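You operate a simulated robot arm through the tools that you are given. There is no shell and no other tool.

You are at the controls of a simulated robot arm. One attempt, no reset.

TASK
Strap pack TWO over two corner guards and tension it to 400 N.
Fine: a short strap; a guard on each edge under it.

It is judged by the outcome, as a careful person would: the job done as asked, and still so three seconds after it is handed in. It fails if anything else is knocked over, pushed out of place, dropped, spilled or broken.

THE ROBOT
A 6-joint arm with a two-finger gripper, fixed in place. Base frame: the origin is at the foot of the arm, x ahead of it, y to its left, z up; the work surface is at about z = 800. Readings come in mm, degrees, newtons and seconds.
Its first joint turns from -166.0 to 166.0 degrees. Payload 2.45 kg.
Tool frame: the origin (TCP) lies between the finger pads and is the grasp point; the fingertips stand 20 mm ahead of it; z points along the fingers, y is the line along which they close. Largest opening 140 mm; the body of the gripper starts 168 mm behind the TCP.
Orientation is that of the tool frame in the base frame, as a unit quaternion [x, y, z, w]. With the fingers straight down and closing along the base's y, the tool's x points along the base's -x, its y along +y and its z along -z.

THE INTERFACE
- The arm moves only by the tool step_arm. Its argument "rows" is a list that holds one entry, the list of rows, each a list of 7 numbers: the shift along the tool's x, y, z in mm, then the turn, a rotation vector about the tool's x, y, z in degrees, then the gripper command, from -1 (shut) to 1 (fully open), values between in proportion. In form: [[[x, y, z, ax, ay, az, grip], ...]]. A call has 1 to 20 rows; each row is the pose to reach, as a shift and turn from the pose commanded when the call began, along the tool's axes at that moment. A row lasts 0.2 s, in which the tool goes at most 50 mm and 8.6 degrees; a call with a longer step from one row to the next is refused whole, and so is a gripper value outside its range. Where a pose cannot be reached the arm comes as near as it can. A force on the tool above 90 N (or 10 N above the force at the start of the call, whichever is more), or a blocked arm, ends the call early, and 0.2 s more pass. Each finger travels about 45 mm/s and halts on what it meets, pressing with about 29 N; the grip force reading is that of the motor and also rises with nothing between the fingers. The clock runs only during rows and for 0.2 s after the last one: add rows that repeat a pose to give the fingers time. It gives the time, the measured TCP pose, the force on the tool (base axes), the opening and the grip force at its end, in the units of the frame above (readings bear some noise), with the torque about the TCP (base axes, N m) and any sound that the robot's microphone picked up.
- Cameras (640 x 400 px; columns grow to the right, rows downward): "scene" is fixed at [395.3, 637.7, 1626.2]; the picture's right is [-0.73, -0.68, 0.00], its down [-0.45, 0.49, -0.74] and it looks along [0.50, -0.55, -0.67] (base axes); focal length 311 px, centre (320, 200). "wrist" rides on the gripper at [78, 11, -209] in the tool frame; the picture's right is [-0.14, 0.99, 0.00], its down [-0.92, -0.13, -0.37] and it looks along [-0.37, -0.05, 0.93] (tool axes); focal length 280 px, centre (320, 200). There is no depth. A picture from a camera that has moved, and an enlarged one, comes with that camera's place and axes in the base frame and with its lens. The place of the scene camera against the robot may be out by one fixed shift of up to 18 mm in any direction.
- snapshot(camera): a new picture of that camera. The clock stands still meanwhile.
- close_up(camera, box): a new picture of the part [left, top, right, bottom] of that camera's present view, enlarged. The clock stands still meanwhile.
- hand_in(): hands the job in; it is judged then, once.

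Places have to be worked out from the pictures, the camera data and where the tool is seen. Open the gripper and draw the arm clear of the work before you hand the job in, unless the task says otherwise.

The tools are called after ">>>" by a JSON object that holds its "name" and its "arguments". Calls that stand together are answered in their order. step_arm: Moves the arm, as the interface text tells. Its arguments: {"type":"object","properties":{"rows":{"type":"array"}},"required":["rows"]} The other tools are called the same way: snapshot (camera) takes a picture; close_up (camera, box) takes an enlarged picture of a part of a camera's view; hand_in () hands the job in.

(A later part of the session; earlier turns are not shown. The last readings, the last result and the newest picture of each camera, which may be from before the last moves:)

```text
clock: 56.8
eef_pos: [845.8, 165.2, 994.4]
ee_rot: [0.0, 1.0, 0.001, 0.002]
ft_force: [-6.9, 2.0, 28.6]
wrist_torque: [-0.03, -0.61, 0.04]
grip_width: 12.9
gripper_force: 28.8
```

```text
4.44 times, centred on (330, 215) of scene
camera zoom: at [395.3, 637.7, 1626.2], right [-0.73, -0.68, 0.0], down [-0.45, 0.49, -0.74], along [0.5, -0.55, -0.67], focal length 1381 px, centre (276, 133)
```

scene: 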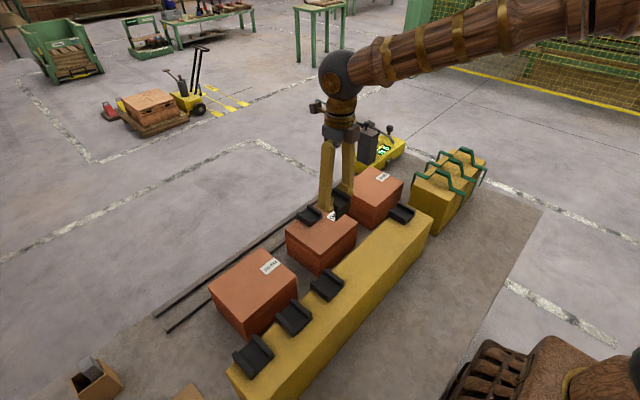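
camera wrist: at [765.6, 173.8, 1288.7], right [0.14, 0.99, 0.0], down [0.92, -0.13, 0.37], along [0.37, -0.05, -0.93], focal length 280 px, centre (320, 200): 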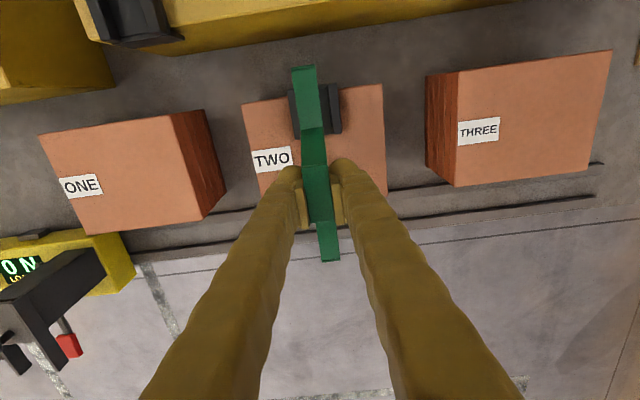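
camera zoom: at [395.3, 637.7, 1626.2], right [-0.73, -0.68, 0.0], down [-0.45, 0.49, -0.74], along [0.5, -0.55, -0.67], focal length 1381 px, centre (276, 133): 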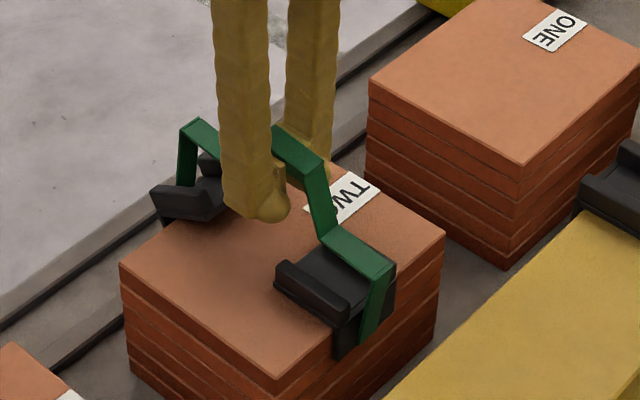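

28.6 N upward: the strap's +x leg has come down on the +x guard and tilts it instead of passing outside. I rise gently to unload and inspect.

>>> {"name": "step_arm", "arguments": {"rows": [[[0, 0, -3, 0, 0, 0, -0.85], [0, 0, -8, 0, 0, 0, -0.85], [0, 0, -15, 0, 0, 0, -0.85], [0, 0, -25, 0, 0, 0, -0.85], [0, 0, -35, 0, 0, 0, -0.85], [0, 0, -35, 0, 0, 0, -0.85]]]}}

>>> {"name": "close_up", "arguments": {"camera": "scene", "box": [280, 150, 380, 250]}}

>>> {"name": "close_up", "arguments": {"camera": "wrist", "box": [220, 40, 420, 280]}}

```text
clock: 58.2
eef_pos: [844.8, 164.1, 1029.0]
ee_rot: [0.0, 1.0, 0.001, 0.001]
ft_force: [-0.6, 1.0, -1.3]
wrist_torque: [0.01, 0.0, -0.01]
grip_width: 13.4
gripper_force: 28.8
```

```text
4.00 times, centred on (330, 200) of scene
camera zoom: at [395.3, 637.7, 1626.2], right [-0.73, -0.68, 0.0], down [-0.45, 0.49, -0.74], along [0.5, -0.55, -0.67], focal length 1243 px, centre (280, 200)
```

zoom: 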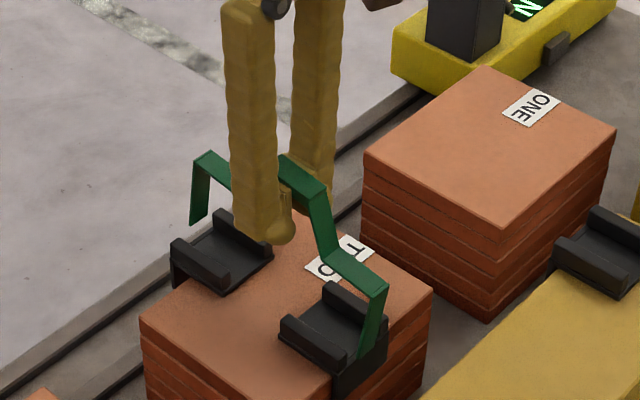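

```text
1.67 times, centred on (320, 160) of wrist
camera zoom: at [766.7, 175.6, 1238.4], right [0.14, 0.99, 0.0], down [0.92, -0.13, 0.37], along [0.37, -0.05, -0.93], focal length 467 px, centre (320, 267)
```

zoom: 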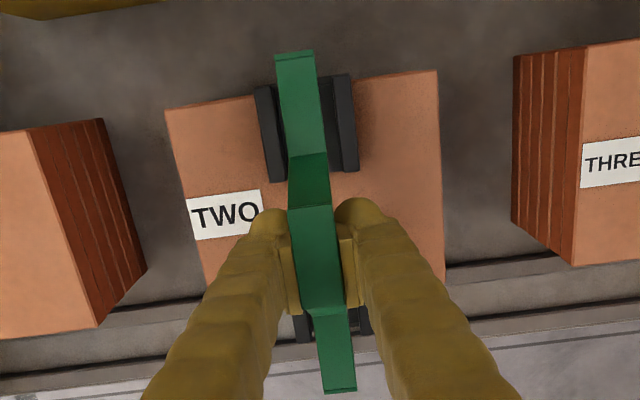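

The guard dropped back but it has been dragged about 12 mm outward (+x), and the strap pitched some degrees in the grip; re-measuring shows the strap spans about -95/+85 mm from the TCP, so I was off-centre. I take the strap back to its rack spot first so I can fix the guard and re-grip properly.

>>> {"name": "step_arm", "arguments": {"rows": [[[0, 0, -40, 0, 0, 0, -0.85], [0, 0, -85, 0, 0, 0, -0.85], [0, 0, -131, 0, 0, 0, -0.85], [18, -37, -131, 0, 0, 0, -0.85], [36, -75, -131, 0, 0, 0, -0.85], [54, -112, -131, 0, 0, 0, -0.85], [72, -149, -131, 0, 0, 0, -0.85], [90, -187, -131, 0, 0, 0, -0.85], [108, -224, -131, 0, 0, 0, -0.85], [126, -261, -131, 0, 0, 0, -0.85], [144, -299, -131, 0, 0, 0, -0.85], [162, -336, -131, 0, 0, 0, -0.85], [181.5, -375, -131, 0, 0, 0, -0.85], [181.5, -375, -131, 0, 0, 0, -0.85]]]}}

>>> {"name": "close_up", "arguments": {"camera": "scene", "box": [400, 60, 500, 220]}}

>>> {"name": "snapshot", "arguments": {"camera": "wrist"}}

>>> {"name": "close_up", "arguments": {"camera": "scene", "box": [270, 180, 370, 270]}}

```text
clock: 61.2
eef_pos: [663.7, -211.7, 1160.0]
ee_rot: [0.0, 1.0, 0.0, 0.001]
ft_force: [-0.7, -0.3, -0.9]
wrist_torque: [0.0, -0.01, 0.01]
grip_width: 13.1
gripper_force: 29.4
```

```text
2.50 times, centred on (450, 140) of scene
camera zoom: at [395.3, 637.7, 1626.2], right [-0.73, -0.68, 0.0], down [-0.45, 0.49, -0.74], along [0.5, -0.55, -0.67], focal length 777 px, centre (-5, 350)
```

zoom: 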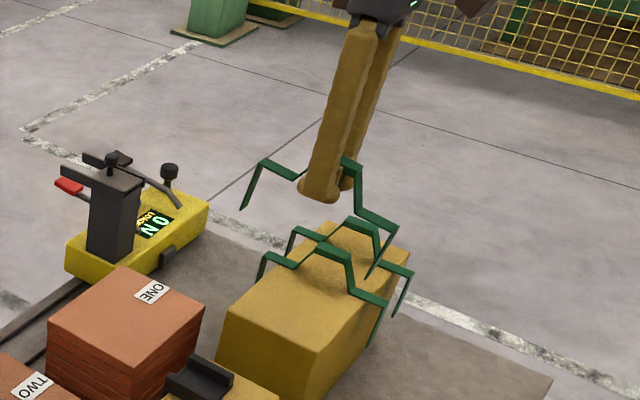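

```text
taken
camera wrist: at [586.1, -200.6, 1370.2], right [0.14, 0.99, 0.0], down [0.92, -0.13, 0.37], along [0.37, -0.05, -0.93], focal length 280 px, centre (320, 200)
```

wrist: 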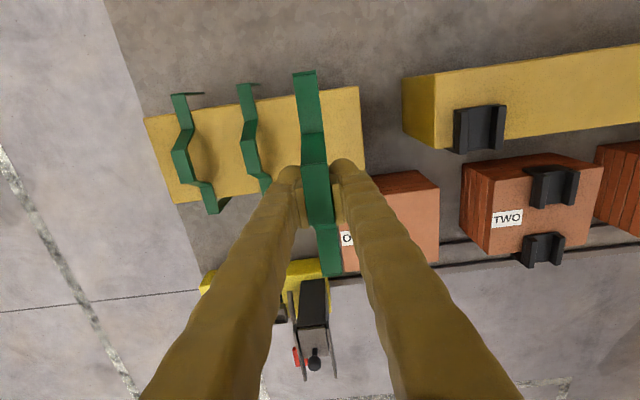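

```text
4.44 times, centred on (320, 225) of scene
camera zoom: at [395.3, 637.7, 1626.2], right [-0.73, -0.68, 0.0], down [-0.45, 0.49, -0.74], along [0.5, -0.55, -0.67], focal length 1381 px, centre (320, 89)
```

zoom: 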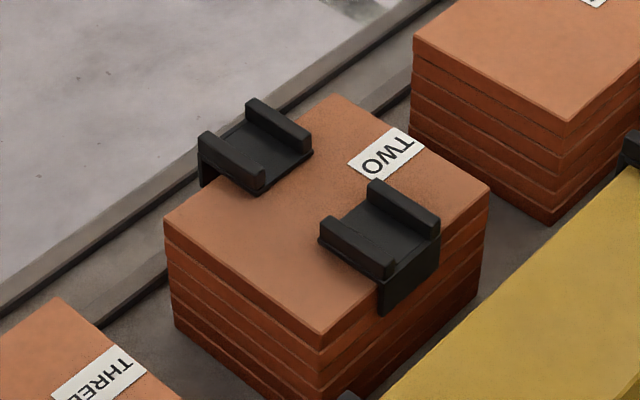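

The +x guard indeed overhangs outward now. I tilt the tool by +8° to level the strap and compare with the straps resting on the rack.

>>> {"name": "step_arm", "arguments": {"rows": [[[0, 0, 0, 0, 4, 0, -0.85], [0, 0, 0, 0, 8, 0, -0.85], [0, 0, 30, 0, 8, 0, -0.85], [0, 0, 60, 0, 8, 0, -0.85], [0, 0, 60, 0, 8, 0, -0.85]]]}}

>>> {"name": "close_up", "arguments": {"camera": "scene", "box": [400, 80, 500, 220]}}

>>> {"name": "snapshot", "arguments": {"camera": "wrist"}}

```text
clock: 62.4
eef_pos: [664.3, -211.6, 1099.0]
ee_rot: [-0.001, 0.998, 0.0, -0.069]
ft_force: [0.9, 0.2, -0.8]
wrist_torque: [-0.02, -0.01, 0.0]
grip_width: 13.0
gripper_force: 29.2
```

```text
2.86 times, centred on (450, 150) of scene
camera zoom: at [395.3, 637.7, 1626.2], right [-0.73, -0.68, 0.0], down [-0.45, 0.49, -0.74], along [0.5, -0.55, -0.67], focal length 888 px, centre (-51, 343)
```

zoom: 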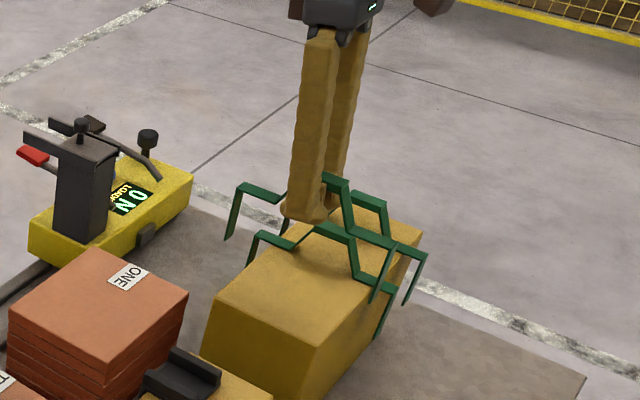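

```text
taken
camera wrist: at [615.9, -200.9, 1317.7], right [0.14, 0.99, -0.02], down [0.96, -0.13, 0.24], along [0.23, -0.05, -0.97], focal length 280 px, centre (320, 200)
```

wrist: 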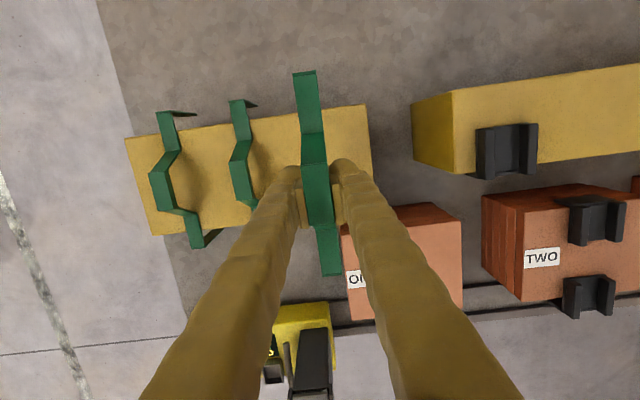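

The strap is nearly level now. I lower it straight down to its rack seat (expected contact near TCP z≈1000), watching the force.

>>> {"name": "step_arm", "arguments": {"rows": [[[-4.2, 0, 29.7, 0, 0, 0, -0.85], [-8.3, 0, 59.4, 0, 0, 0, -0.85], [-11.1, 0, 79.2, 0, 0, 0, -0.85], [-12.5, 0, 89.1, 0, 0, 0, -0.85], [-12.5, 0, 89.1, 0, 0, 0, -0.85]]]}}

>>> {"name": "close_up", "arguments": {"camera": "scene", "box": [410, 120, 490, 220]}}

>>> {"name": "close_up", "arguments": {"camera": "wrist", "box": [220, 40, 420, 280]}}

```text
clock: 63.6
eef_pos: [664.4, -210.9, 1010.7]
ee_rot: [0.001, 0.998, 0.0, -0.069]
ft_force: [-0.9, 0.5, -0.6]
wrist_torque: [0.02, -0.02, 0.0]
grip_width: 13.1
gripper_force: 29.2
```

```text
4.00 times, centred on (450, 170) of scene
camera zoom: at [395.3, 637.7, 1626.2], right [-0.73, -0.68, 0.0], down [-0.45, 0.49, -0.74], along [0.5, -0.55, -0.67], focal length 1243 px, centre (-200, 320)
```

zoom: 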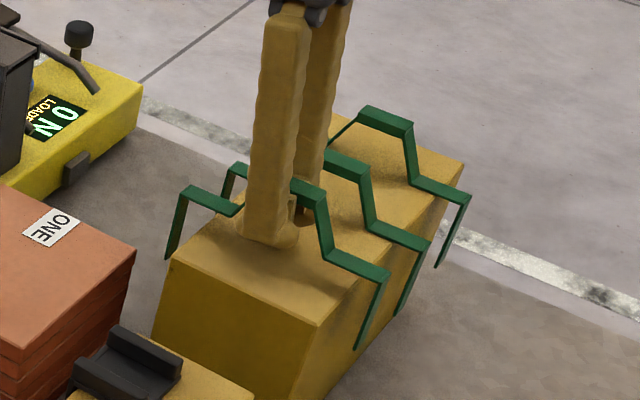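

```text
1.67 times, centred on (320, 160) of wrist
camera zoom: at [615.3, -198.8, 1229.0], right [0.14, 0.99, -0.02], down [0.96, -0.13, 0.24], along [0.23, -0.05, -0.97], focal length 467 px, centre (320, 267)
```

zoom: 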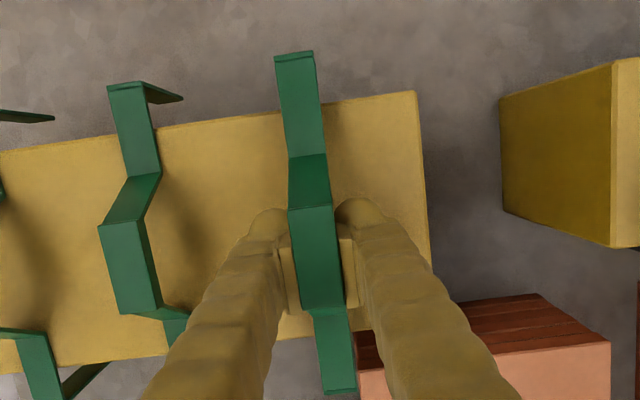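

The strap is close above its seat. I lower the remaining millimetres slowly.

>>> {"name": "step_arm", "arguments": {"rows": [[[-0.4, 0, 3, 0, 0, 0, -0.85], [-0.8, 0, 6, 0, 0, 0, -0.85], [-1.1, 0, 8, 0, 0, 0, -0.85], [-1.1, 0, 8, 0, 0, 0, -0.85]]]}}

>>> {"name": "close_up", "arguments": {"camera": "scene", "box": [410, 120, 490, 220]}}

```text
clock: 64.6
eef_pos: [663.8, -212.2, 1002.1]
ee_rot: [0.0, 0.998, 0.001, -0.069]
ft_force: [0.4, -0.6, 0.1]
wrist_torque: [-0.03, -0.05, 0.0]
grip_width: 13.0
gripper_force: 28.9
```

```text
4.00 times, centred on (450, 170) of scene
camera zoom: at [395.3, 637.7, 1626.2], right [-0.73, -0.68, 0.0], down [-0.45, 0.49, -0.74], along [0.5, -0.55, -0.67], focal length 1243 px, centre (-200, 320)
```

zoom: 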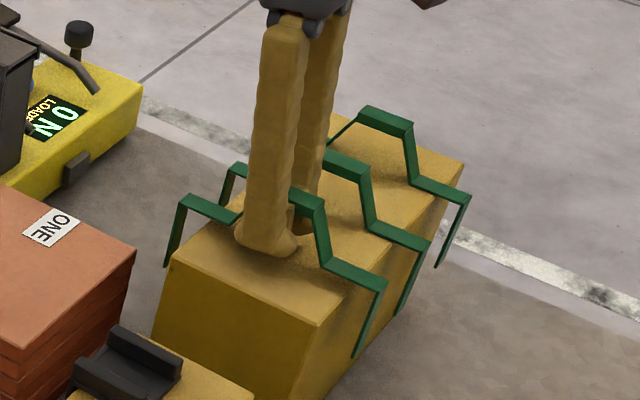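

The strap is level and about on the rack. I lower 2 mm more and open the fingers.

>>> {"name": "step_arm", "arguments": {"rows": [[[-0.3, 0, 2, 0, 0, 0, -0.85], [-0.3, 0, 2, 0, 0, 0, -0.85], [-0.3, 0, 2, 0, 0, 0, -0.6], [-0.3, 0, 2, 0, 0, 0, -0.3], [-0.3, 0, 2, 0, 0, 0, -0.143], [-0.3, 0, 2, 0, 0, 0, -0.143]]]}}

>>> {"name": "close_up", "arguments": {"camera": "scene", "box": [410, 120, 490, 220]}}

```text
clock: 66.0
eef_pos: [663.6, -211.1, 999.8]
ee_rot: [0.0, 0.998, 0.0, -0.069]
ft_force: [0.5, -0.4, -0.2]
wrist_torque: [0.0, 0.0, 0.01]
grip_width: 60.1
gripper_force: 0.1
```

```text
4.00 times, centred on (450, 170) of scene
camera zoom: at [395.3, 637.7, 1626.2], right [-0.73, -0.68, 0.0], down [-0.45, 0.49, -0.74], along [0.5, -0.55, -0.67], focal length 1243 px, centre (-200, 320)
```

zoom: 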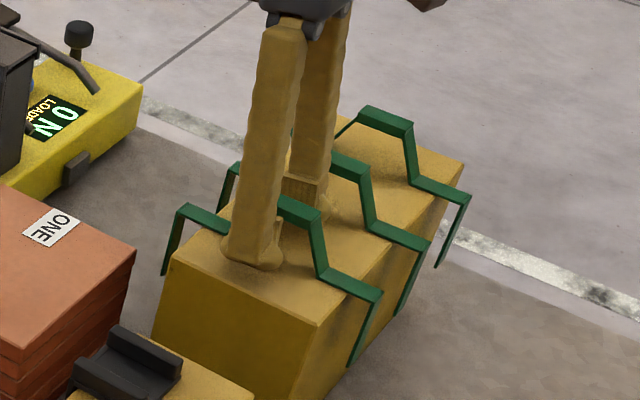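

The strap settled flat on its rack spot. I rise straight up, undo the tilt and look at the strap again from above for precise measurement.

>>> {"name": "step_arm", "arguments": {"rows": [[[4.2, 0, -29.7, 0, 0, 0, -0.143], [8.3, 0, -59.4, 0, 0, 0, -0.143], [13.9, 0, -99, 0, -4, 0, -0.143], [13.9, 0, -99, 0, -8, 0, -0.143], [13.9, 0, -99, 0, -8, 0, -0.143]]]}}

>>> {"name": "snapshot", "arguments": {"camera": "wrist"}}

>>> {"name": "close_up", "arguments": {"camera": "wrist", "box": [220, 60, 420, 260]}}

```text
clock: 67.2
eef_pos: [662.8, -212.4, 1099.1]
ee_rot: [0.001, 1.0, 0.0, 0.001]
ft_force: [-0.2, -0.1, 0.4]
wrist_torque: [-0.01, -0.02, 0.0]
grip_width: 59.9
gripper_force: 0.1
```

```text
taken
camera wrist: at [584.3, -198.9, 1309.1], right [0.14, 0.99, 0.0], down [0.92, -0.13, 0.37], along [0.37, -0.05, -0.93], focal length 280 px, centre (320, 200)
```

wrist: 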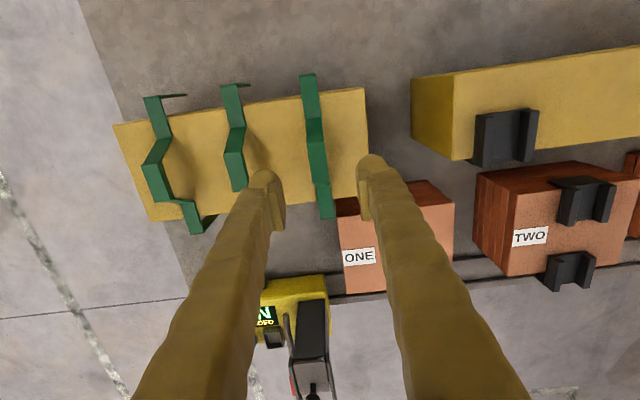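

```text
2.00 times, centred on (320, 160) of wrist
camera zoom: at [584.3, -198.9, 1309.1], right [0.14, 0.99, 0.0], down [0.92, -0.13, 0.37], along [0.37, -0.05, -0.93], focal length 561 px, centre (320, 280)
```

zoom: 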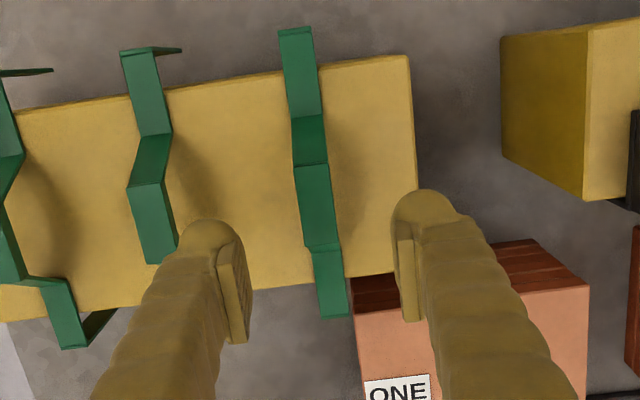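

I need the strap's true ends more precisely, so I take high zooms of the strap from the scene camera and measure the guards and the strap against each other.

>>> {"name": "close_up", "arguments": {"camera": "scene", "box": [405, 155, 475, 215]}}

>>> {"name": "close_up", "arguments": {"camera": "scene", "box": [280, 195, 360, 265]}}

```text
6.67 times, centred on (440, 185) of scene
camera zoom: at [395.3, 637.7, 1626.2], right [-0.73, -0.68, 0.0], down [-0.45, 0.49, -0.74], along [0.5, -0.55, -0.67], focal length 2071 px, centre (-480, 300)
```

zoom: 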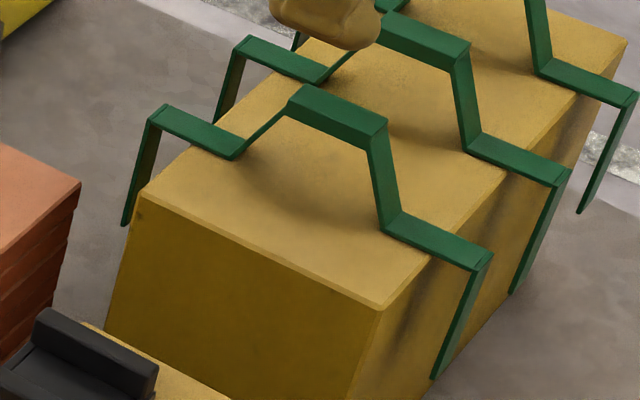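

```text
5.71 times, centred on (320, 230) of scene
camera zoom: at [395.3, 637.7, 1626.2], right [-0.73, -0.68, 0.0], down [-0.45, 0.49, -0.74], along [0.5, -0.55, -0.67], focal length 1776 px, centre (320, 29)
```

zoom: 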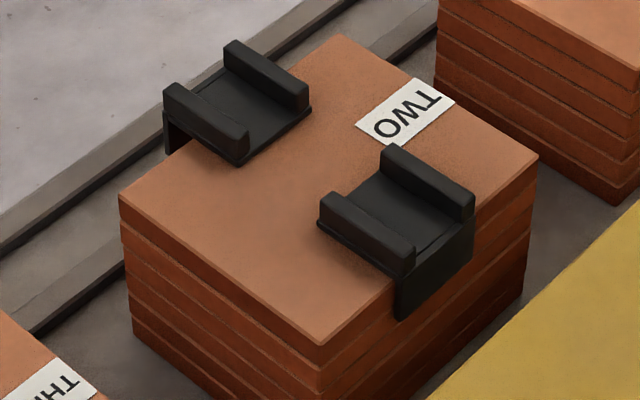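

Relative to pack and rack corners, the strap spans about 176 mm (centre x≈658.5), flats at z≈969, hump top z≈1010 and vertical 71 mm legs; the guards must sit snug for it to fit. I go above the +x guard to re-grip it by its flanges and slide it back against the pack's face.

>>> {"name": "step_arm", "arguments": {"rows": [[[-21, 34, 0, 0, 0, 0, 0.1], [-43, 68, 0, 0, 0, 0, 0.25], [-64, 103, 2, 0, 0, 0, 0.25], [-86, 137, 4, 0, 0, 0, 0.25], [-107, 171, 6, 0, 0, 0, 0.25], [-129, 205, 8, 0, 0, 0, 0.25], [-150, 239, 10, 0, 0, 0, 0.25], [-172, 274, 12, 0, 0, 0, 0.25], [-193, 308, 14, 0, 0, 0, 0.25], [-215, 342, 16, 0, 0, 0, 0.25], [-237, 376, 19, 0, 0, 0, 0.25], [-237, 376, 19, 0, 0, 0, 0.25]]]}}

>>> {"name": "snapshot", "arguments": {"camera": "wrist"}}

>>> {"name": "close_up", "arguments": {"camera": "wrist", "box": [220, 40, 420, 240]}}

```text
clock: 69.8
eef_pos: [900.6, 163.5, 1079.8]
ee_rot: [0.0, 1.0, 0.0, 0.001]
ft_force: [-0.3, 0.1, -0.9]
wrist_torque: [0.0, 0.03, -0.01]
grip_width: 87.5
gripper_force: 0.0
```

```text
taken
camera wrist: at [821.9, 175.3, 1287.8], right [0.14, 0.99, 0.0], down [0.92, -0.13, 0.37], along [0.37, -0.05, -0.93], focal length 280 px, centre (320, 200)
```

wrist: 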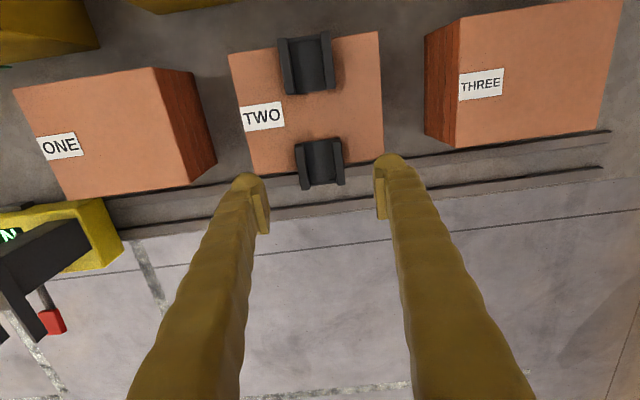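

```text
2.00 times, centred on (320, 140) of wrist
camera zoom: at [821.9, 175.3, 1287.8], right [0.14, 0.99, 0.0], down [0.92, -0.13, 0.37], along [0.37, -0.05, -0.93], focal length 561 px, centre (320, 320)
```

zoom: 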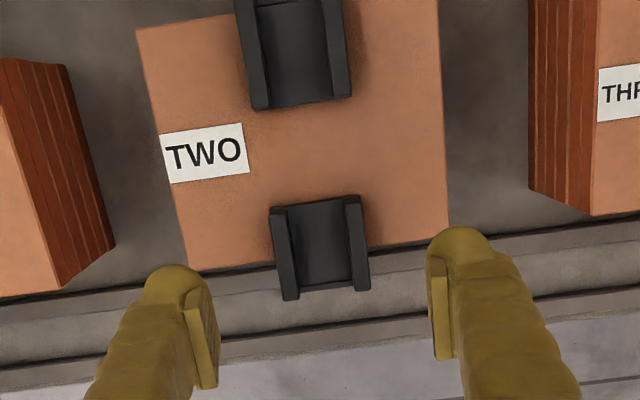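

The +x guard is centred near (915,164), about 19 mm too far out but level. I lower over it to grip the flanges at TCP z≈943.

>>> {"name": "step_arm", "arguments": {"rows": [[[-14, 0.3, 35, 0, 0, 0, 0.25], [-14, 0.3, 70, 0, 0, 0, 0.25], [-14, 0.3, 105, 0, 0, 0, 0.25], [-14, 0.3, 125, 0, 0, 0, 0.25], [-14, 0.3, 136, 0, 0, 0, 0.25], [-14, 0.3, 136, 0, 0, 0, 0.25]]]}}

>>> {"name": "close_up", "arguments": {"camera": "wrist", "box": [200, 80, 440, 260]}}

```text
clock: 71.2
eef_pos: [914.6, 166.3, 944.1]
ee_rot: [0.0, 1.0, -0.001, 0.0]
ft_force: [-0.8, -0.3, 0.1]
wrist_torque: [-0.02, 0.0, 0.02]
grip_width: 87.5
gripper_force: 0.1
```

```text
2.22 times, centred on (320, 170) of wrist
camera zoom: at [835.8, 177.4, 1153.6], right [0.14, 0.99, 0.0], down [0.92, -0.13, 0.37], along [0.37, -0.05, -0.93], focal length 623 px, centre (320, 267)
```

zoom: 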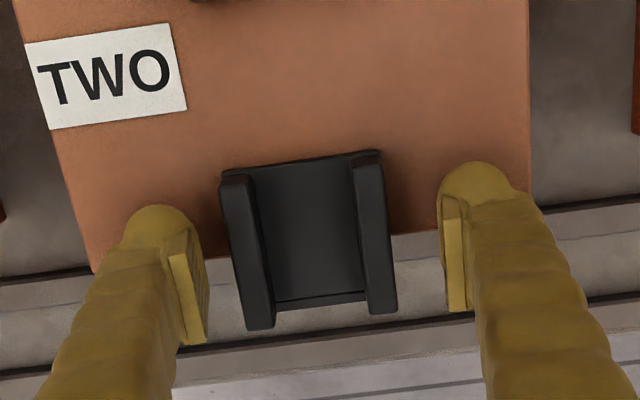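

The fingers straddle it, with the guard ~2.4 mm to the -y side. I shift, close, and check the grip.

>>> {"name": "step_arm", "arguments": {"rows": [[[0, -2.4, 0.5, 0, 0, 0, 0.25], [0, -2.4, 0.5, 0, 0, 0, 0.0], [0, -2.4, 0.5, 0, 0, 0, -0.2], [0, -2.4, 0.5, 0, 0, 0, -0.4], [0, -2.4, 0.5, 0, 0, 0, -0.4]]]}}

>>> {"name": "close_up", "arguments": {"camera": "wrist", "box": [200, 80, 440, 260]}}

```text
clock: 72.4
eef_pos: [914.7, 161.7, 946.4]
ee_rot: [0.001, 1.0, 0.001, 0.001]
ft_force: [0.6, -0.2, 0.3]
wrist_torque: [0.02, 0.02, -0.01]
grip_width: 57.2
gripper_force: 29.2
```

```text
2.22 times, centred on (320, 170) of wrist
camera zoom: at [836.0, 174.7, 1153.7], right [0.14, 0.99, 0.0], down [0.92, -0.13, 0.37], along [0.37, -0.05, -0.93], focal length 623 px, centre (320, 267)
```

zoom: 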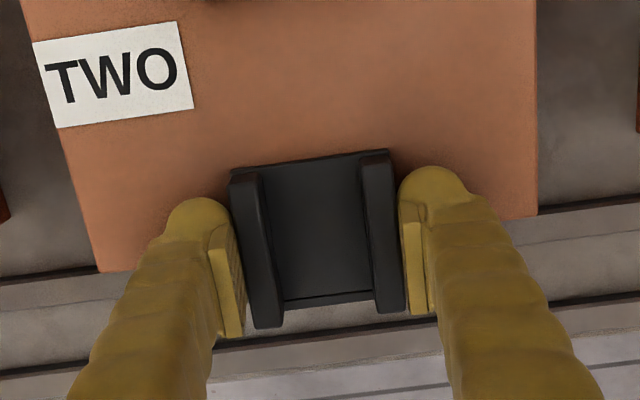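

The guard is held. I slide it inward (-x) 14 mm first, keeping the height.

>>> {"name": "step_arm", "arguments": {"rows": [[[4, 0, 0, 0, 0, 0, -0.4], [8, 0, 0, 0, 0, 0, -0.4], [11, 0, 0, 0, 0, 0, -0.4], [14, 0, 0, 0, 0, 0, -0.4], [14, 0, 0, 0, 0, 0, -0.4]]]}}

>>> {"name": "step_arm", "arguments": {"rows": [[[1, 0, 0, 0, 0, 0, -0.4], [2, 0, 0, 0, 0, 0, -0.4], [3, 0, 0, 0, 0, 0, -0.4], [3, 0, 0, 0, 0, 0, -0.4]]]}}

```text
clock: 73.6
eef_pos: [901.6, 162.2, 944.8]
ee_rot: [0.0, 1.0, 0.0, 0.001]
ft_force: [-0.1, -0.4, 0.0]
wrist_torque: [-0.01, 0.02, 0.01]
grip_width: 57.3
gripper_force: 28.9
```

```text
clock: 74.6
eef_pos: [897.6, 161.2, 944.5]
ee_rot: [0.0, 1.0, 0.0, 0.001]
ft_force: [0.6, -0.9, 0.3]
wrist_torque: [0.01, 0.0, 0.03]
grip_width: 57.2
gripper_force: 29.5
```

No contact force yet at x≈897.6. I keep sliding in 1 mm steps.

>>> {"name": "step_arm", "arguments": {"rows": [[[1, 0, 0, 0, 0, 0, -0.4], [2, 0, 0, 0, 0, 0, -0.4], [2, 0, 0, 0, 0, 0, -0.4]]]}}

>>> {"name": "step_arm", "arguments": {"rows": [[[0.7, 0, 0, 0, 0, 0, -0.4], [1.4, 0, 0, 0, 0, 0, -0.4], [1.4, 0, 0, 0, 0, 0, -0.4]]]}}

>>> {"name": "close_up", "arguments": {"camera": "wrist", "box": [200, 80, 440, 260]}}

>>> {"name": "close_up", "arguments": {"camera": "scene", "box": [280, 190, 360, 260]}}

```text
clock: 75.4
eef_pos: [896.5, 161.9, 944.6]
ee_rot: [0.0, 1.0, 0.0, 0.001]
ft_force: [-0.2, 1.1, 0.6]
wrist_torque: [-0.02, -0.02, 0.03]
grip_width: 57.3
gripper_force: 29.2
```

```text
clock: 76.2
eef_pos: [894.4, 161.5, 944.4]
ee_rot: [0.0, 1.0, 0.001, 0.002]
ft_force: [19.4, -0.3, -2.4]
wrist_torque: [-0.06, -0.68, 0.01]
grip_width: 57.2
gripper_force: 28.9
```

```text
2.22 times, centred on (320, 170) of wrist
camera zoom: at [816.4, 173.7, 1153.8], right [0.14, 0.99, 0.0], down [0.92, -0.13, 0.37], along [0.37, -0.05, -0.93], focal length 623 px, centre (320, 267)
```

zoom: 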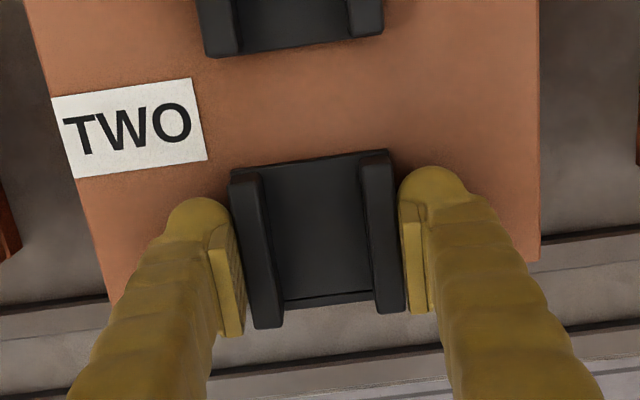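

```text
5.71 times, centred on (320, 225) of scene
camera zoom: at [395.3, 637.7, 1626.2], right [-0.73, -0.68, 0.0], down [-0.45, 0.49, -0.74], along [0.5, -0.55, -0.67], focal length 1776 px, centre (320, 57)
```

zoom: 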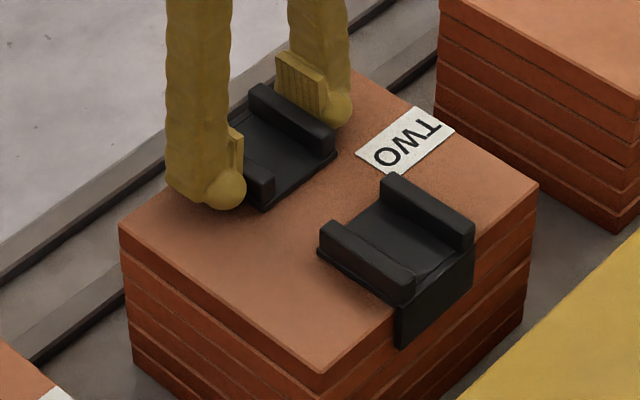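

Contact at 19 N: the lip is now snug against the pack's +x face, and the pack has not moved. I ease off 0.7 mm, open and rise.

>>> {"name": "step_arm", "arguments": {"rows": [[[-0.7, 0, 0, 0, 0, 0, -0.4], [-0.7, 0, 0, 0, 0, 0, -0.1], [-0.7, 0, 0, 0, 0, 0, 0.1], [-0.7, 0, 0, 0, 0, 0, 0.25], [-0.7, 0, 0, 0, 0, 0, 0.25], [-0.7, 0, -10, 0, 0, 0, 0.25], [-0.7, 0, -45, 0, 0, 0, 0.25], [-0.7, 0, -90, 0, 0, 0, 0.25], [-0.7, 0, -130, 0, 0, 0, 0.25]]]}}

>>> {"name": "snapshot", "arguments": {"camera": "wrist"}}

>>> {"name": "close_up", "arguments": {"camera": "wrist", "box": [220, 20, 420, 220]}}

```text
clock: 78.2
eef_pos: [893.7, 160.0, 1073.6]
ee_rot: [-0.001, 1.0, 0.0, 0.001]
ft_force: [0.3, 0.5, -1.1]
wrist_torque: [0.0, 0.04, -0.02]
grip_width: 87.6
gripper_force: 0.1
```

```text
taken
camera wrist: at [816.4, 170.6, 1283.2], right [0.14, 0.99, 0.0], down [0.92, -0.13, 0.37], along [0.37, -0.05, -0.93], focal length 280 px, centre (320, 200)
```

wrist: 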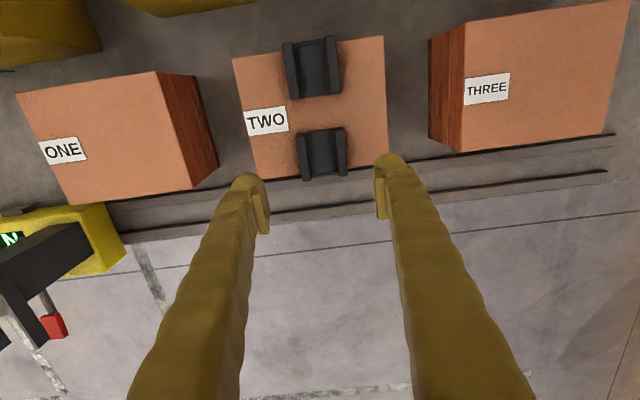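

```text
2.00 times, centred on (320, 120) of wrist
camera zoom: at [816.4, 170.6, 1283.2], right [0.14, 0.99, 0.0], down [0.92, -0.13, 0.37], along [0.37, -0.05, -0.93], focal length 561 px, centre (320, 360)
```

zoom: 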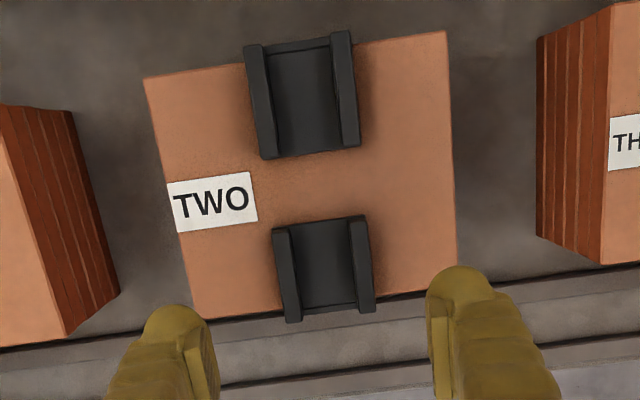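

Both guards now stick out about 6 mm evenly from the pack faces (pack centre x≈845) and line up in y. I go back for the strap, this time centring on x≈658.5 and its hump top at z≈1010.

>>> {"name": "step_arm", "arguments": {"rows": [[[21, -34, -10, 0, 0, 0, 0.1], [43, -68, -16, 0, 0, 0, -0.143], [64, -101, -16, 0, 0, 0, -0.143], [85, -135, -16, 0, 0, 0, -0.143], [107, -169, -16, 0, 0, 0, -0.143], [128, -203, -16, 0, 0, 0, -0.143], [150, -237, -16, 0, 0, 0, -0.143], [171, -270, -16, 0, 0, 0, -0.143], [192, -304, -16, 0, 0, 0, -0.143], [214, -338, -16, 0, 0, 0, -0.143], [235, -372, -16, 0, 0, 0, -0.143], [235, -372, -16, 0, 0, 0, -0.143]]]}}

>>> {"name": "close_up", "arguments": {"camera": "wrist", "box": [220, 60, 420, 260]}}

```text
clock: 80.8
eef_pos: [659.4, -212.0, 1090.4]
ee_rot: [0.0, 1.0, -0.001, 0.001]
ft_force: [0.8, 0.2, -0.3]
wrist_torque: [0.03, -0.01, -0.01]
grip_width: 60.0
gripper_force: 0.1
```

```text
2.00 times, centred on (320, 160) of wrist
camera zoom: at [581.1, -200.5, 1299.5], right [0.14, 0.99, 0.0], down [0.92, -0.13, 0.37], along [0.37, -0.05, -0.93], focal length 561 px, centre (320, 280)
```

zoom: 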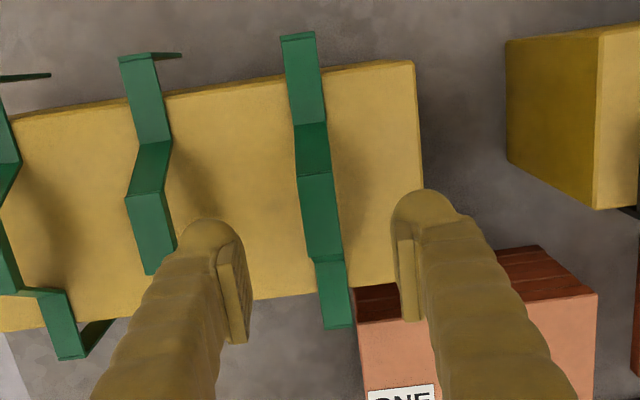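

The strap's centre reads x≈660, y≈-212, right under the TCP. I descend to z≈1009 and close on the hump band.

>>> {"name": "step_arm", "arguments": {"rows": [[[0, 0, 30, 0, 0, 0, -0.143], [0, 0, 60, 0, 0, 0, -0.143], [0, 0, 75, 0, 0, 0, -0.143], [0, 0, 81.5, 0, 0, 0, -0.143], [0, 0, 81.5, 0, 0, 0, -0.143]]]}}

>>> {"name": "close_up", "arguments": {"camera": "scene", "box": [410, 130, 480, 210]}}

>>> {"name": "close_up", "arguments": {"camera": "wrist", "box": [220, 60, 420, 260]}}

```text
clock: 82.0
eef_pos: [660.0, -210.3, 1010.5]
ee_rot: [0.0, 1.0, 0.0, 0.0]
ft_force: [0.2, 1.2, -0.6]
wrist_torque: [0.03, -0.03, -0.01]
grip_width: 59.9
gripper_force: 0.1
```

```text
5.00 times, centred on (445, 170) of scene
camera zoom: at [395.3, 637.7, 1626.2], right [-0.73, -0.68, 0.0], down [-0.45, 0.49, -0.74], along [0.5, -0.55, -0.67], focal length 1554 px, centre (-305, 350)
```

zoom: 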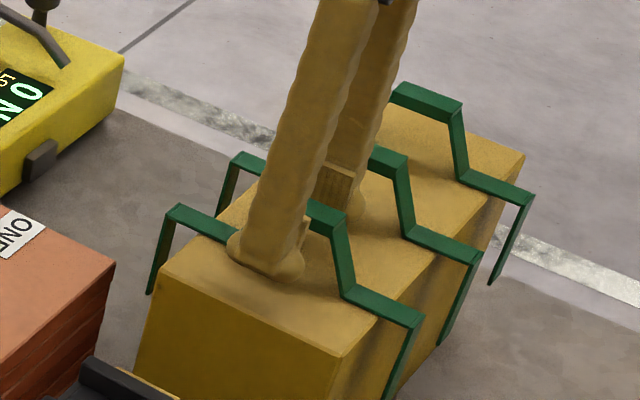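

```text
2.00 times, centred on (320, 160) of wrist
camera zoom: at [581.3, -198.1, 1218.9], right [0.14, 0.99, 0.0], down [0.92, -0.13, 0.37], along [0.37, -0.05, -0.93], focal length 561 px, centre (320, 280)
```

zoom: 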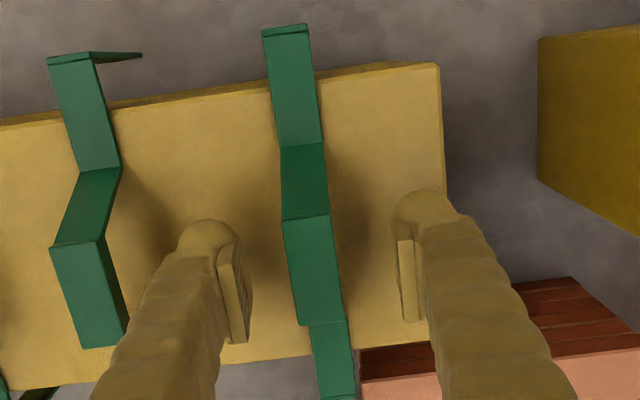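

The hump centre coincides with the TCP in x and is ~2.5 mm to the -y side. I shift, close, and check the hold with a small lift.

>>> {"name": "step_arm", "arguments": {"rows": [[[0, -2.5, 0.5, 0, 0, 0, -0.143], [0, -2.5, 0.5, 0, 0, 0, -0.4], [0, -2.5, 0.5, 0, 0, 0, -0.6], [0, -2.5, 0.5, 0, 0, 0, -0.8], [0, -2.5, 0.5, 0, 0, 0, -0.9], [0, -2.5, 0.5, 0, 0, 0, -0.9], [0, -2.5, 0.5, 0, 0, 0, -0.9]]]}}

>>> {"name": "step_arm", "arguments": {"rows": [[[0, 0, -3, 0, 0, 0, -0.9], [0, 0, -10, 0, 0, 0, -0.9], [0, 0, -20, 0, 0, 0, -0.9], [0, 0, -20, 0, 0, 0, -0.9]]]}}

>>> {"name": "close_up", "arguments": {"camera": "scene", "box": [410, 130, 480, 210]}}

>>> {"name": "close_up", "arguments": {"camera": "wrist", "box": [220, 60, 420, 260]}}

```text
clock: 83.6
eef_pos: [659.6, -212.4, 1009.6]
ee_rot: [-0.001, 1.0, 0.0, 0.001]
ft_force: [-0.4, 0.5, 0.4]
wrist_torque: [0.02, 0.02, 0.0]
grip_width: 14.2
gripper_force: 29.4
```

```text
clock: 84.6
eef_pos: [659.4, -211.7, 1031.1]
ee_rot: [-0.001, 1.0, 0.0, 0.001]
ft_force: [0.5, 0.8, -0.8]
wrist_torque: [0.01, 0.0, 0.0]
grip_width: 14.0
gripper_force: 28.5
```

```text
5.00 times, centred on (445, 170) of scene
camera zoom: at [395.3, 637.7, 1626.2], right [-0.73, -0.68, 0.0], down [-0.45, 0.49, -0.74], along [0.5, -0.55, -0.67], focal length 1554 px, centre (-305, 350)
```

zoom: 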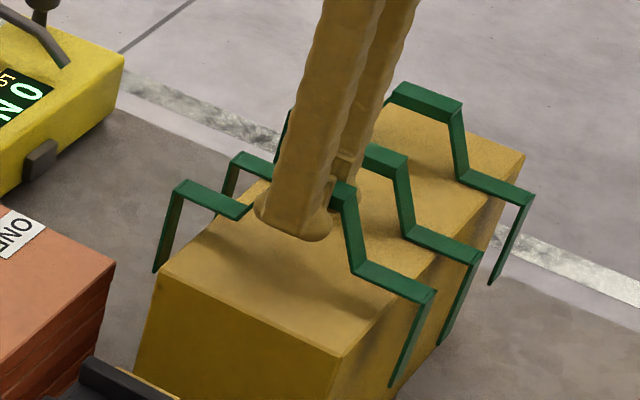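

```text
2.00 times, centred on (320, 160) of wrist
camera zoom: at [580.5, -200.6, 1239.0], right [0.14, 0.99, 0.0], down [0.92, -0.13, 0.37], along [0.37, -0.05, -0.93], focal length 561 px, centre (320, 280)
```

zoom: 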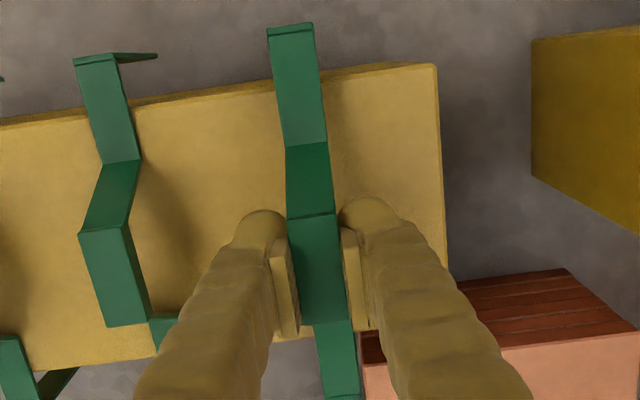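

The strap is held level at its centre. I lift to about z≈1170 and carry it to above pack TWO's centre (845, 162.7).

>>> {"name": "step_arm", "arguments": {"rows": [[[0, 0, -35, 0, 0, 0, -0.9], [0, 0, -75, 0, 0, 0, -0.9], [0, 0, -115, 0, 0, 0, -0.9], [0, 0, -140, 0, 0, 0, -0.9], [-18, 37, -140, 0, 0, 0, -0.9], [-37, 75, -140, 0, 0, 0, -0.9], [-56, 112, -140, 0, 0, 0, -0.9], [-74, 150, -140, 0, 0, 0, -0.9], [-93, 187, -140, 0, 0, 0, -0.9], [-111, 225, -140, 0, 0, 0, -0.9], [-130, 262, -140, 0, 0, 0, -0.9], [-148, 300, -140, 0, 0, 0, -0.9], [-167, 337, -140, 0, 0, 0, -0.9], [-185.4, 375, -140, 0, 0, 0, -0.9], [-185.4, 375, -140, 0, 0, 0, -0.9]]]}}

>>> {"name": "step_arm", "arguments": {"rows": [[[0, 0, 30, 0, 0, 0, -0.9], [0, 0, 60, 0, 0, 0, -0.9], [0, 0, 90, 0, 0, 0, -0.9], [0, 0, 105, 0, 0, 0, -0.9], [0, 0, 105, 0, 0, 0, -0.9]]]}}

>>> {"name": "snapshot", "arguments": {"camera": "wrist"}}

>>> {"name": "close_up", "arguments": {"camera": "wrist", "box": [220, 40, 420, 280]}}

>>> {"name": "close_up", "arguments": {"camera": "scene", "box": [280, 150, 370, 250]}}

```text
clock: 87.8
eef_pos: [844.2, 160.8, 1168.3]
ee_rot: [0.0, 1.0, 0.0, 0.001]
ft_force: [0.0, 0.1, -0.3]
wrist_torque: [0.0, 0.03, -0.04]
grip_width: 14.3
gripper_force: 28.8
```

```text
clock: 89.0
eef_pos: [845.2, 164.9, 1061.1]
ee_rot: [0.001, 1.0, 0.0, 0.0]
ft_force: [0.5, 0.0, -0.3]
wrist_torque: [-0.01, -0.01, -0.01]
grip_width: 14.3
gripper_force: 29.2
```

```text
taken
camera wrist: at [766.6, 175.4, 1271.0], right [0.14, 0.99, 0.0], down [0.92, -0.13, 0.37], along [0.37, -0.05, -0.93], focal length 280 px, centre (320, 200)
```

wrist: 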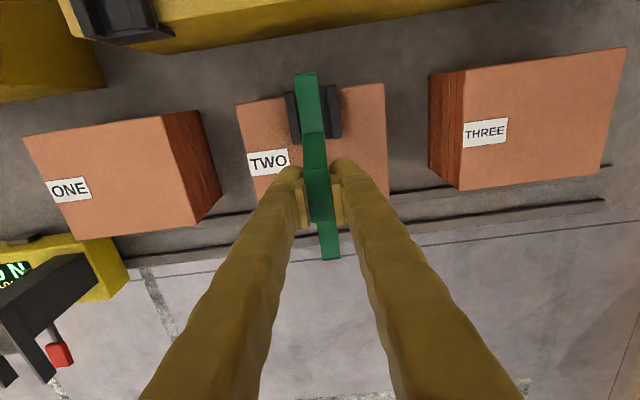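

```text
1.67 times, centred on (320, 160) of wrist
camera zoom: at [766.6, 175.4, 1271.0], right [0.14, 0.99, 0.0], down [0.92, -0.13, 0.37], along [0.37, -0.05, -0.93], focal length 467 px, centre (320, 267)
```

zoom: 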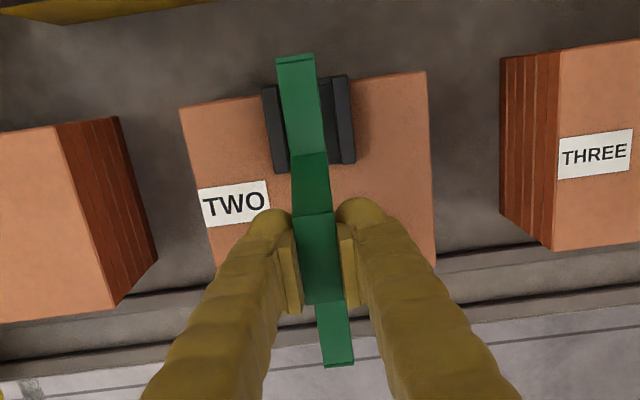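

```text
4.00 times, centred on (325, 200) of scene
camera zoom: at [395.3, 637.7, 1626.2], right [-0.73, -0.68, 0.0], down [-0.45, 0.49, -0.74], along [0.5, -0.55, -0.67], focal length 1243 px, centre (300, 200)
```

zoom: 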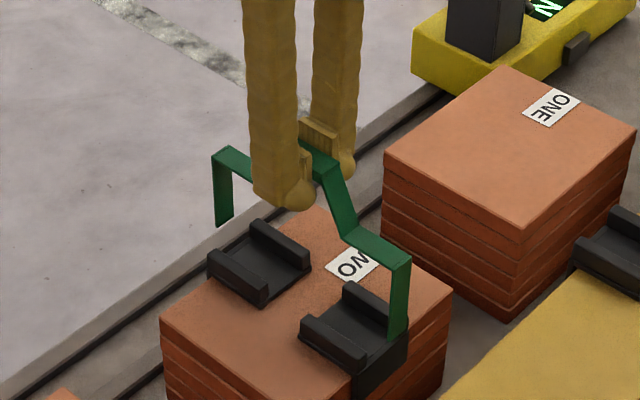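

The strap ends read x≈757 and 934 (centre 845), leaving about 8 mm outside each guard. I lower by stages to z≈1005 and check for contact.

>>> {"name": "step_arm", "arguments": {"rows": [[[0, -0.5, 12, 0, 0, 0, -0.9], [0, -0.5, 24, 0, 0, 0, -0.9], [0, -0.5, 36, 0, 0, 0, -0.9], [0, -0.5, 36, 0, 0, 0, -0.9]]]}}

>>> {"name": "close_up", "arguments": {"camera": "scene", "box": [280, 160, 370, 260]}}

>>> {"name": "close_up", "arguments": {"camera": "wrist", "box": [220, 40, 420, 280]}}

```text
clock: 90.0
eef_pos: [844.5, 162.6, 1026.1]
ee_rot: [0.0, 1.0, 0.0, 0.001]
ft_force: [-0.2, 1.0, -0.9]
wrist_torque: [-0.02, -0.04, 0.0]
grip_width: 14.3
gripper_force: 29.3
```

```text
4.00 times, centred on (325, 210) of scene
camera zoom: at [395.3, 637.7, 1626.2], right [-0.73, -0.68, 0.0], down [-0.45, 0.49, -0.74], along [0.5, -0.55, -0.67], focal length 1243 px, centre (300, 160)
```

zoom: 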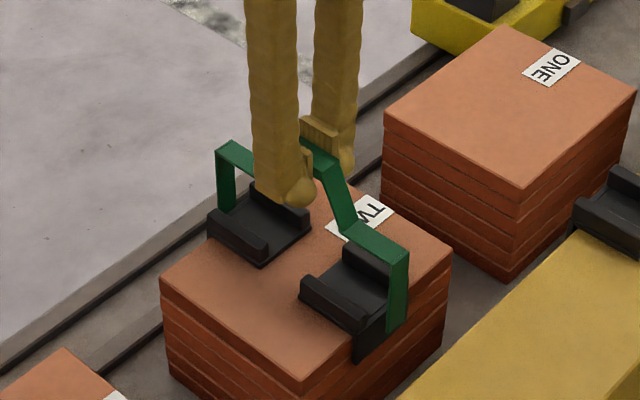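

```text
1.67 times, centred on (320, 160) of wrist
camera zoom: at [767.0, 173.9, 1235.1], right [0.14, 0.99, 0.0], down [0.92, -0.13, 0.37], along [0.37, -0.05, -0.93], focal length 467 px, centre (320, 267)
```

zoom: 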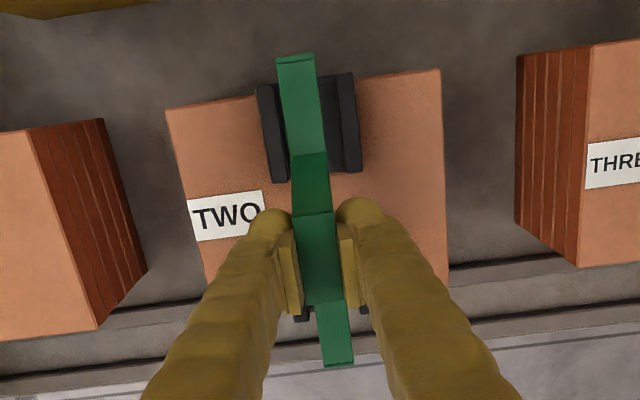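

No contact; both legs pass outside the guards and the strap lies mid-channel. I keep lowering to z≈985.

>>> {"name": "step_arm", "arguments": {"rows": [[[0, 0.5, 12, 0, 0, 0, -0.9], [0, 0.5, 24, 0, 0, 0, -0.9], [0, 0.5, 36, 0, 0, 0, -0.9], [0, 0.5, 41, 0, 0, 0, -0.9], [0, 0.5, 41, 0, 0, 0, -0.9]]]}}

>>> {"name": "close_up", "arguments": {"camera": "scene", "box": [280, 170, 370, 260]}}

```text
clock: 91.2
eef_pos: [845.5, 162.1, 985.3]
ee_rot: [0.0, 1.0, 0.0, 0.001]
ft_force: [0.3, -0.9, 0.0]
wrist_torque: [-0.02, 0.02, 0.0]
grip_width: 14.0
gripper_force: 29.0
```

```text
4.44 times, centred on (325, 215) of scene
camera zoom: at [395.3, 637.7, 1626.2], right [-0.73, -0.68, 0.0], down [-0.45, 0.49, -0.74], along [0.5, -0.55, -0.67], focal length 1381 px, centre (298, 133)
```

zoom: 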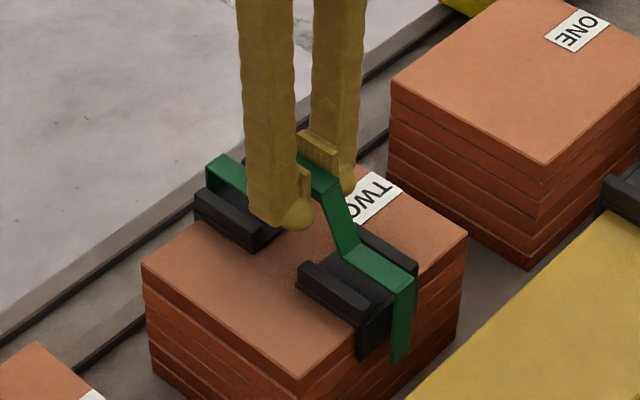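

It is straddling both guards cleanly. I lower the rest in small steps and watch for seating near z≈966.

>>> {"name": "step_arm", "arguments": {"rows": [[[0, 0, 5, 0, 0, 0, -0.9], [0, 0, 10, 0, 0, 0, -0.9], [0, 0, 13, 0, 0, 0, -0.9], [0, 0, 15, 0, 0, 0, -0.9], [0, 0, 15, 0, 0, 0, -0.9]]]}}

>>> {"name": "step_arm", "arguments": {"rows": [[[0, 0, 1, 0, 0, 0, -0.9], [0, 0, 2, 0, 0, 0, -0.9], [0, 0, 3, 0, 0, 0, -0.9], [0, 0, 3, 0, 0, 0, -0.9]]]}}

>>> {"name": "close_up", "arguments": {"camera": "scene", "box": [280, 170, 370, 260]}}

```text
clock: 92.4
eef_pos: [847.2, 162.6, 970.8]
ee_rot: [0.0, 1.0, 0.0, 0.001]
ft_force: [-0.5, -0.1, 0.2]
wrist_torque: [-0.01, -0.01, -0.01]
grip_width: 14.1
gripper_force: 28.9
```

```text
clock: 93.4
eef_pos: [846.2, 162.1, 968.1]
ee_rot: [0.0, 1.0, 0.001, 0.001]
ft_force: [-0.4, 0.0, -0.5]
wrist_torque: [0.0, 0.03, 0.0]
grip_width: 14.1
gripper_force: 28.9
```

```text
4.44 times, centred on (325, 215) of scene
camera zoom: at [395.3, 637.7, 1626.2], right [-0.73, -0.68, 0.0], down [-0.45, 0.49, -0.74], along [0.5, -0.55, -0.67], focal length 1381 px, centre (298, 133)
```

zoom: 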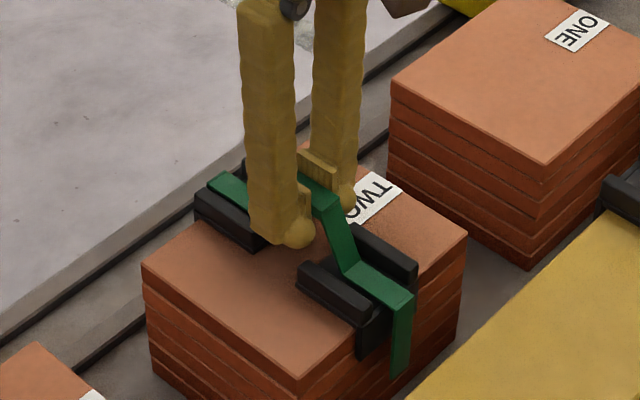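

Almost down: the flats are within the guards' flanges. I continue a few mm by 1 mm steps.

>>> {"name": "step_arm", "arguments": {"rows": [[[0, 0, 1, 0, 0, 0, -0.9], [0, 0, 2, 0, 0, 0, -0.9], [0, 0, 3, 0, 0, 0, -0.9], [0, 0, 3, 0, 0, 0, -0.9]]]}}

```text
clock: 94.4
eef_pos: [844.8, 163.2, 966.7]
ee_rot: [0.0, 1.0, 0.0, 0.002]
ft_force: [-0.2, 0.1, -0.8]
wrist_torque: [0.02, -0.01, 0.04]
grip_width: 14.2
gripper_force: 28.9
```

Still free. Another 3 mm.

>>> {"name": "step_arm", "arguments": {"rows": [[[0, 0, 1, 0, 0, 0, -0.9], [0, 0, 2, 0, 0, 0, -0.9], [0, 0, 3, 0, 0, 0, -0.9], [0, 0, 3, 0, 0, 0, -0.9]]]}}

>>> {"name": "close_up", "arguments": {"camera": "scene", "box": [280, 170, 370, 260]}}

```text
clock: 95.4
eef_pos: [845.7, 163.1, 963.2]
ee_rot: [0.0, 1.0, 0.002, 0.002]
ft_force: [0.4, -1.9, 19.5]
wrist_torque: [-0.06, 0.28, 0.0]
grip_width: 13.9
gripper_force: 28.7
```

```text
4.44 times, centred on (325, 215) of scene
camera zoom: at [395.3, 637.7, 1626.2], right [-0.73, -0.68, 0.0], down [-0.45, 0.49, -0.74], along [0.5, -0.55, -0.67], focal length 1381 px, centre (298, 133)
```

zoom: 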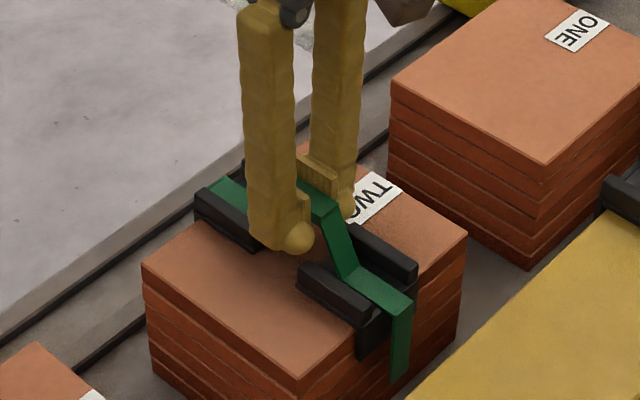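

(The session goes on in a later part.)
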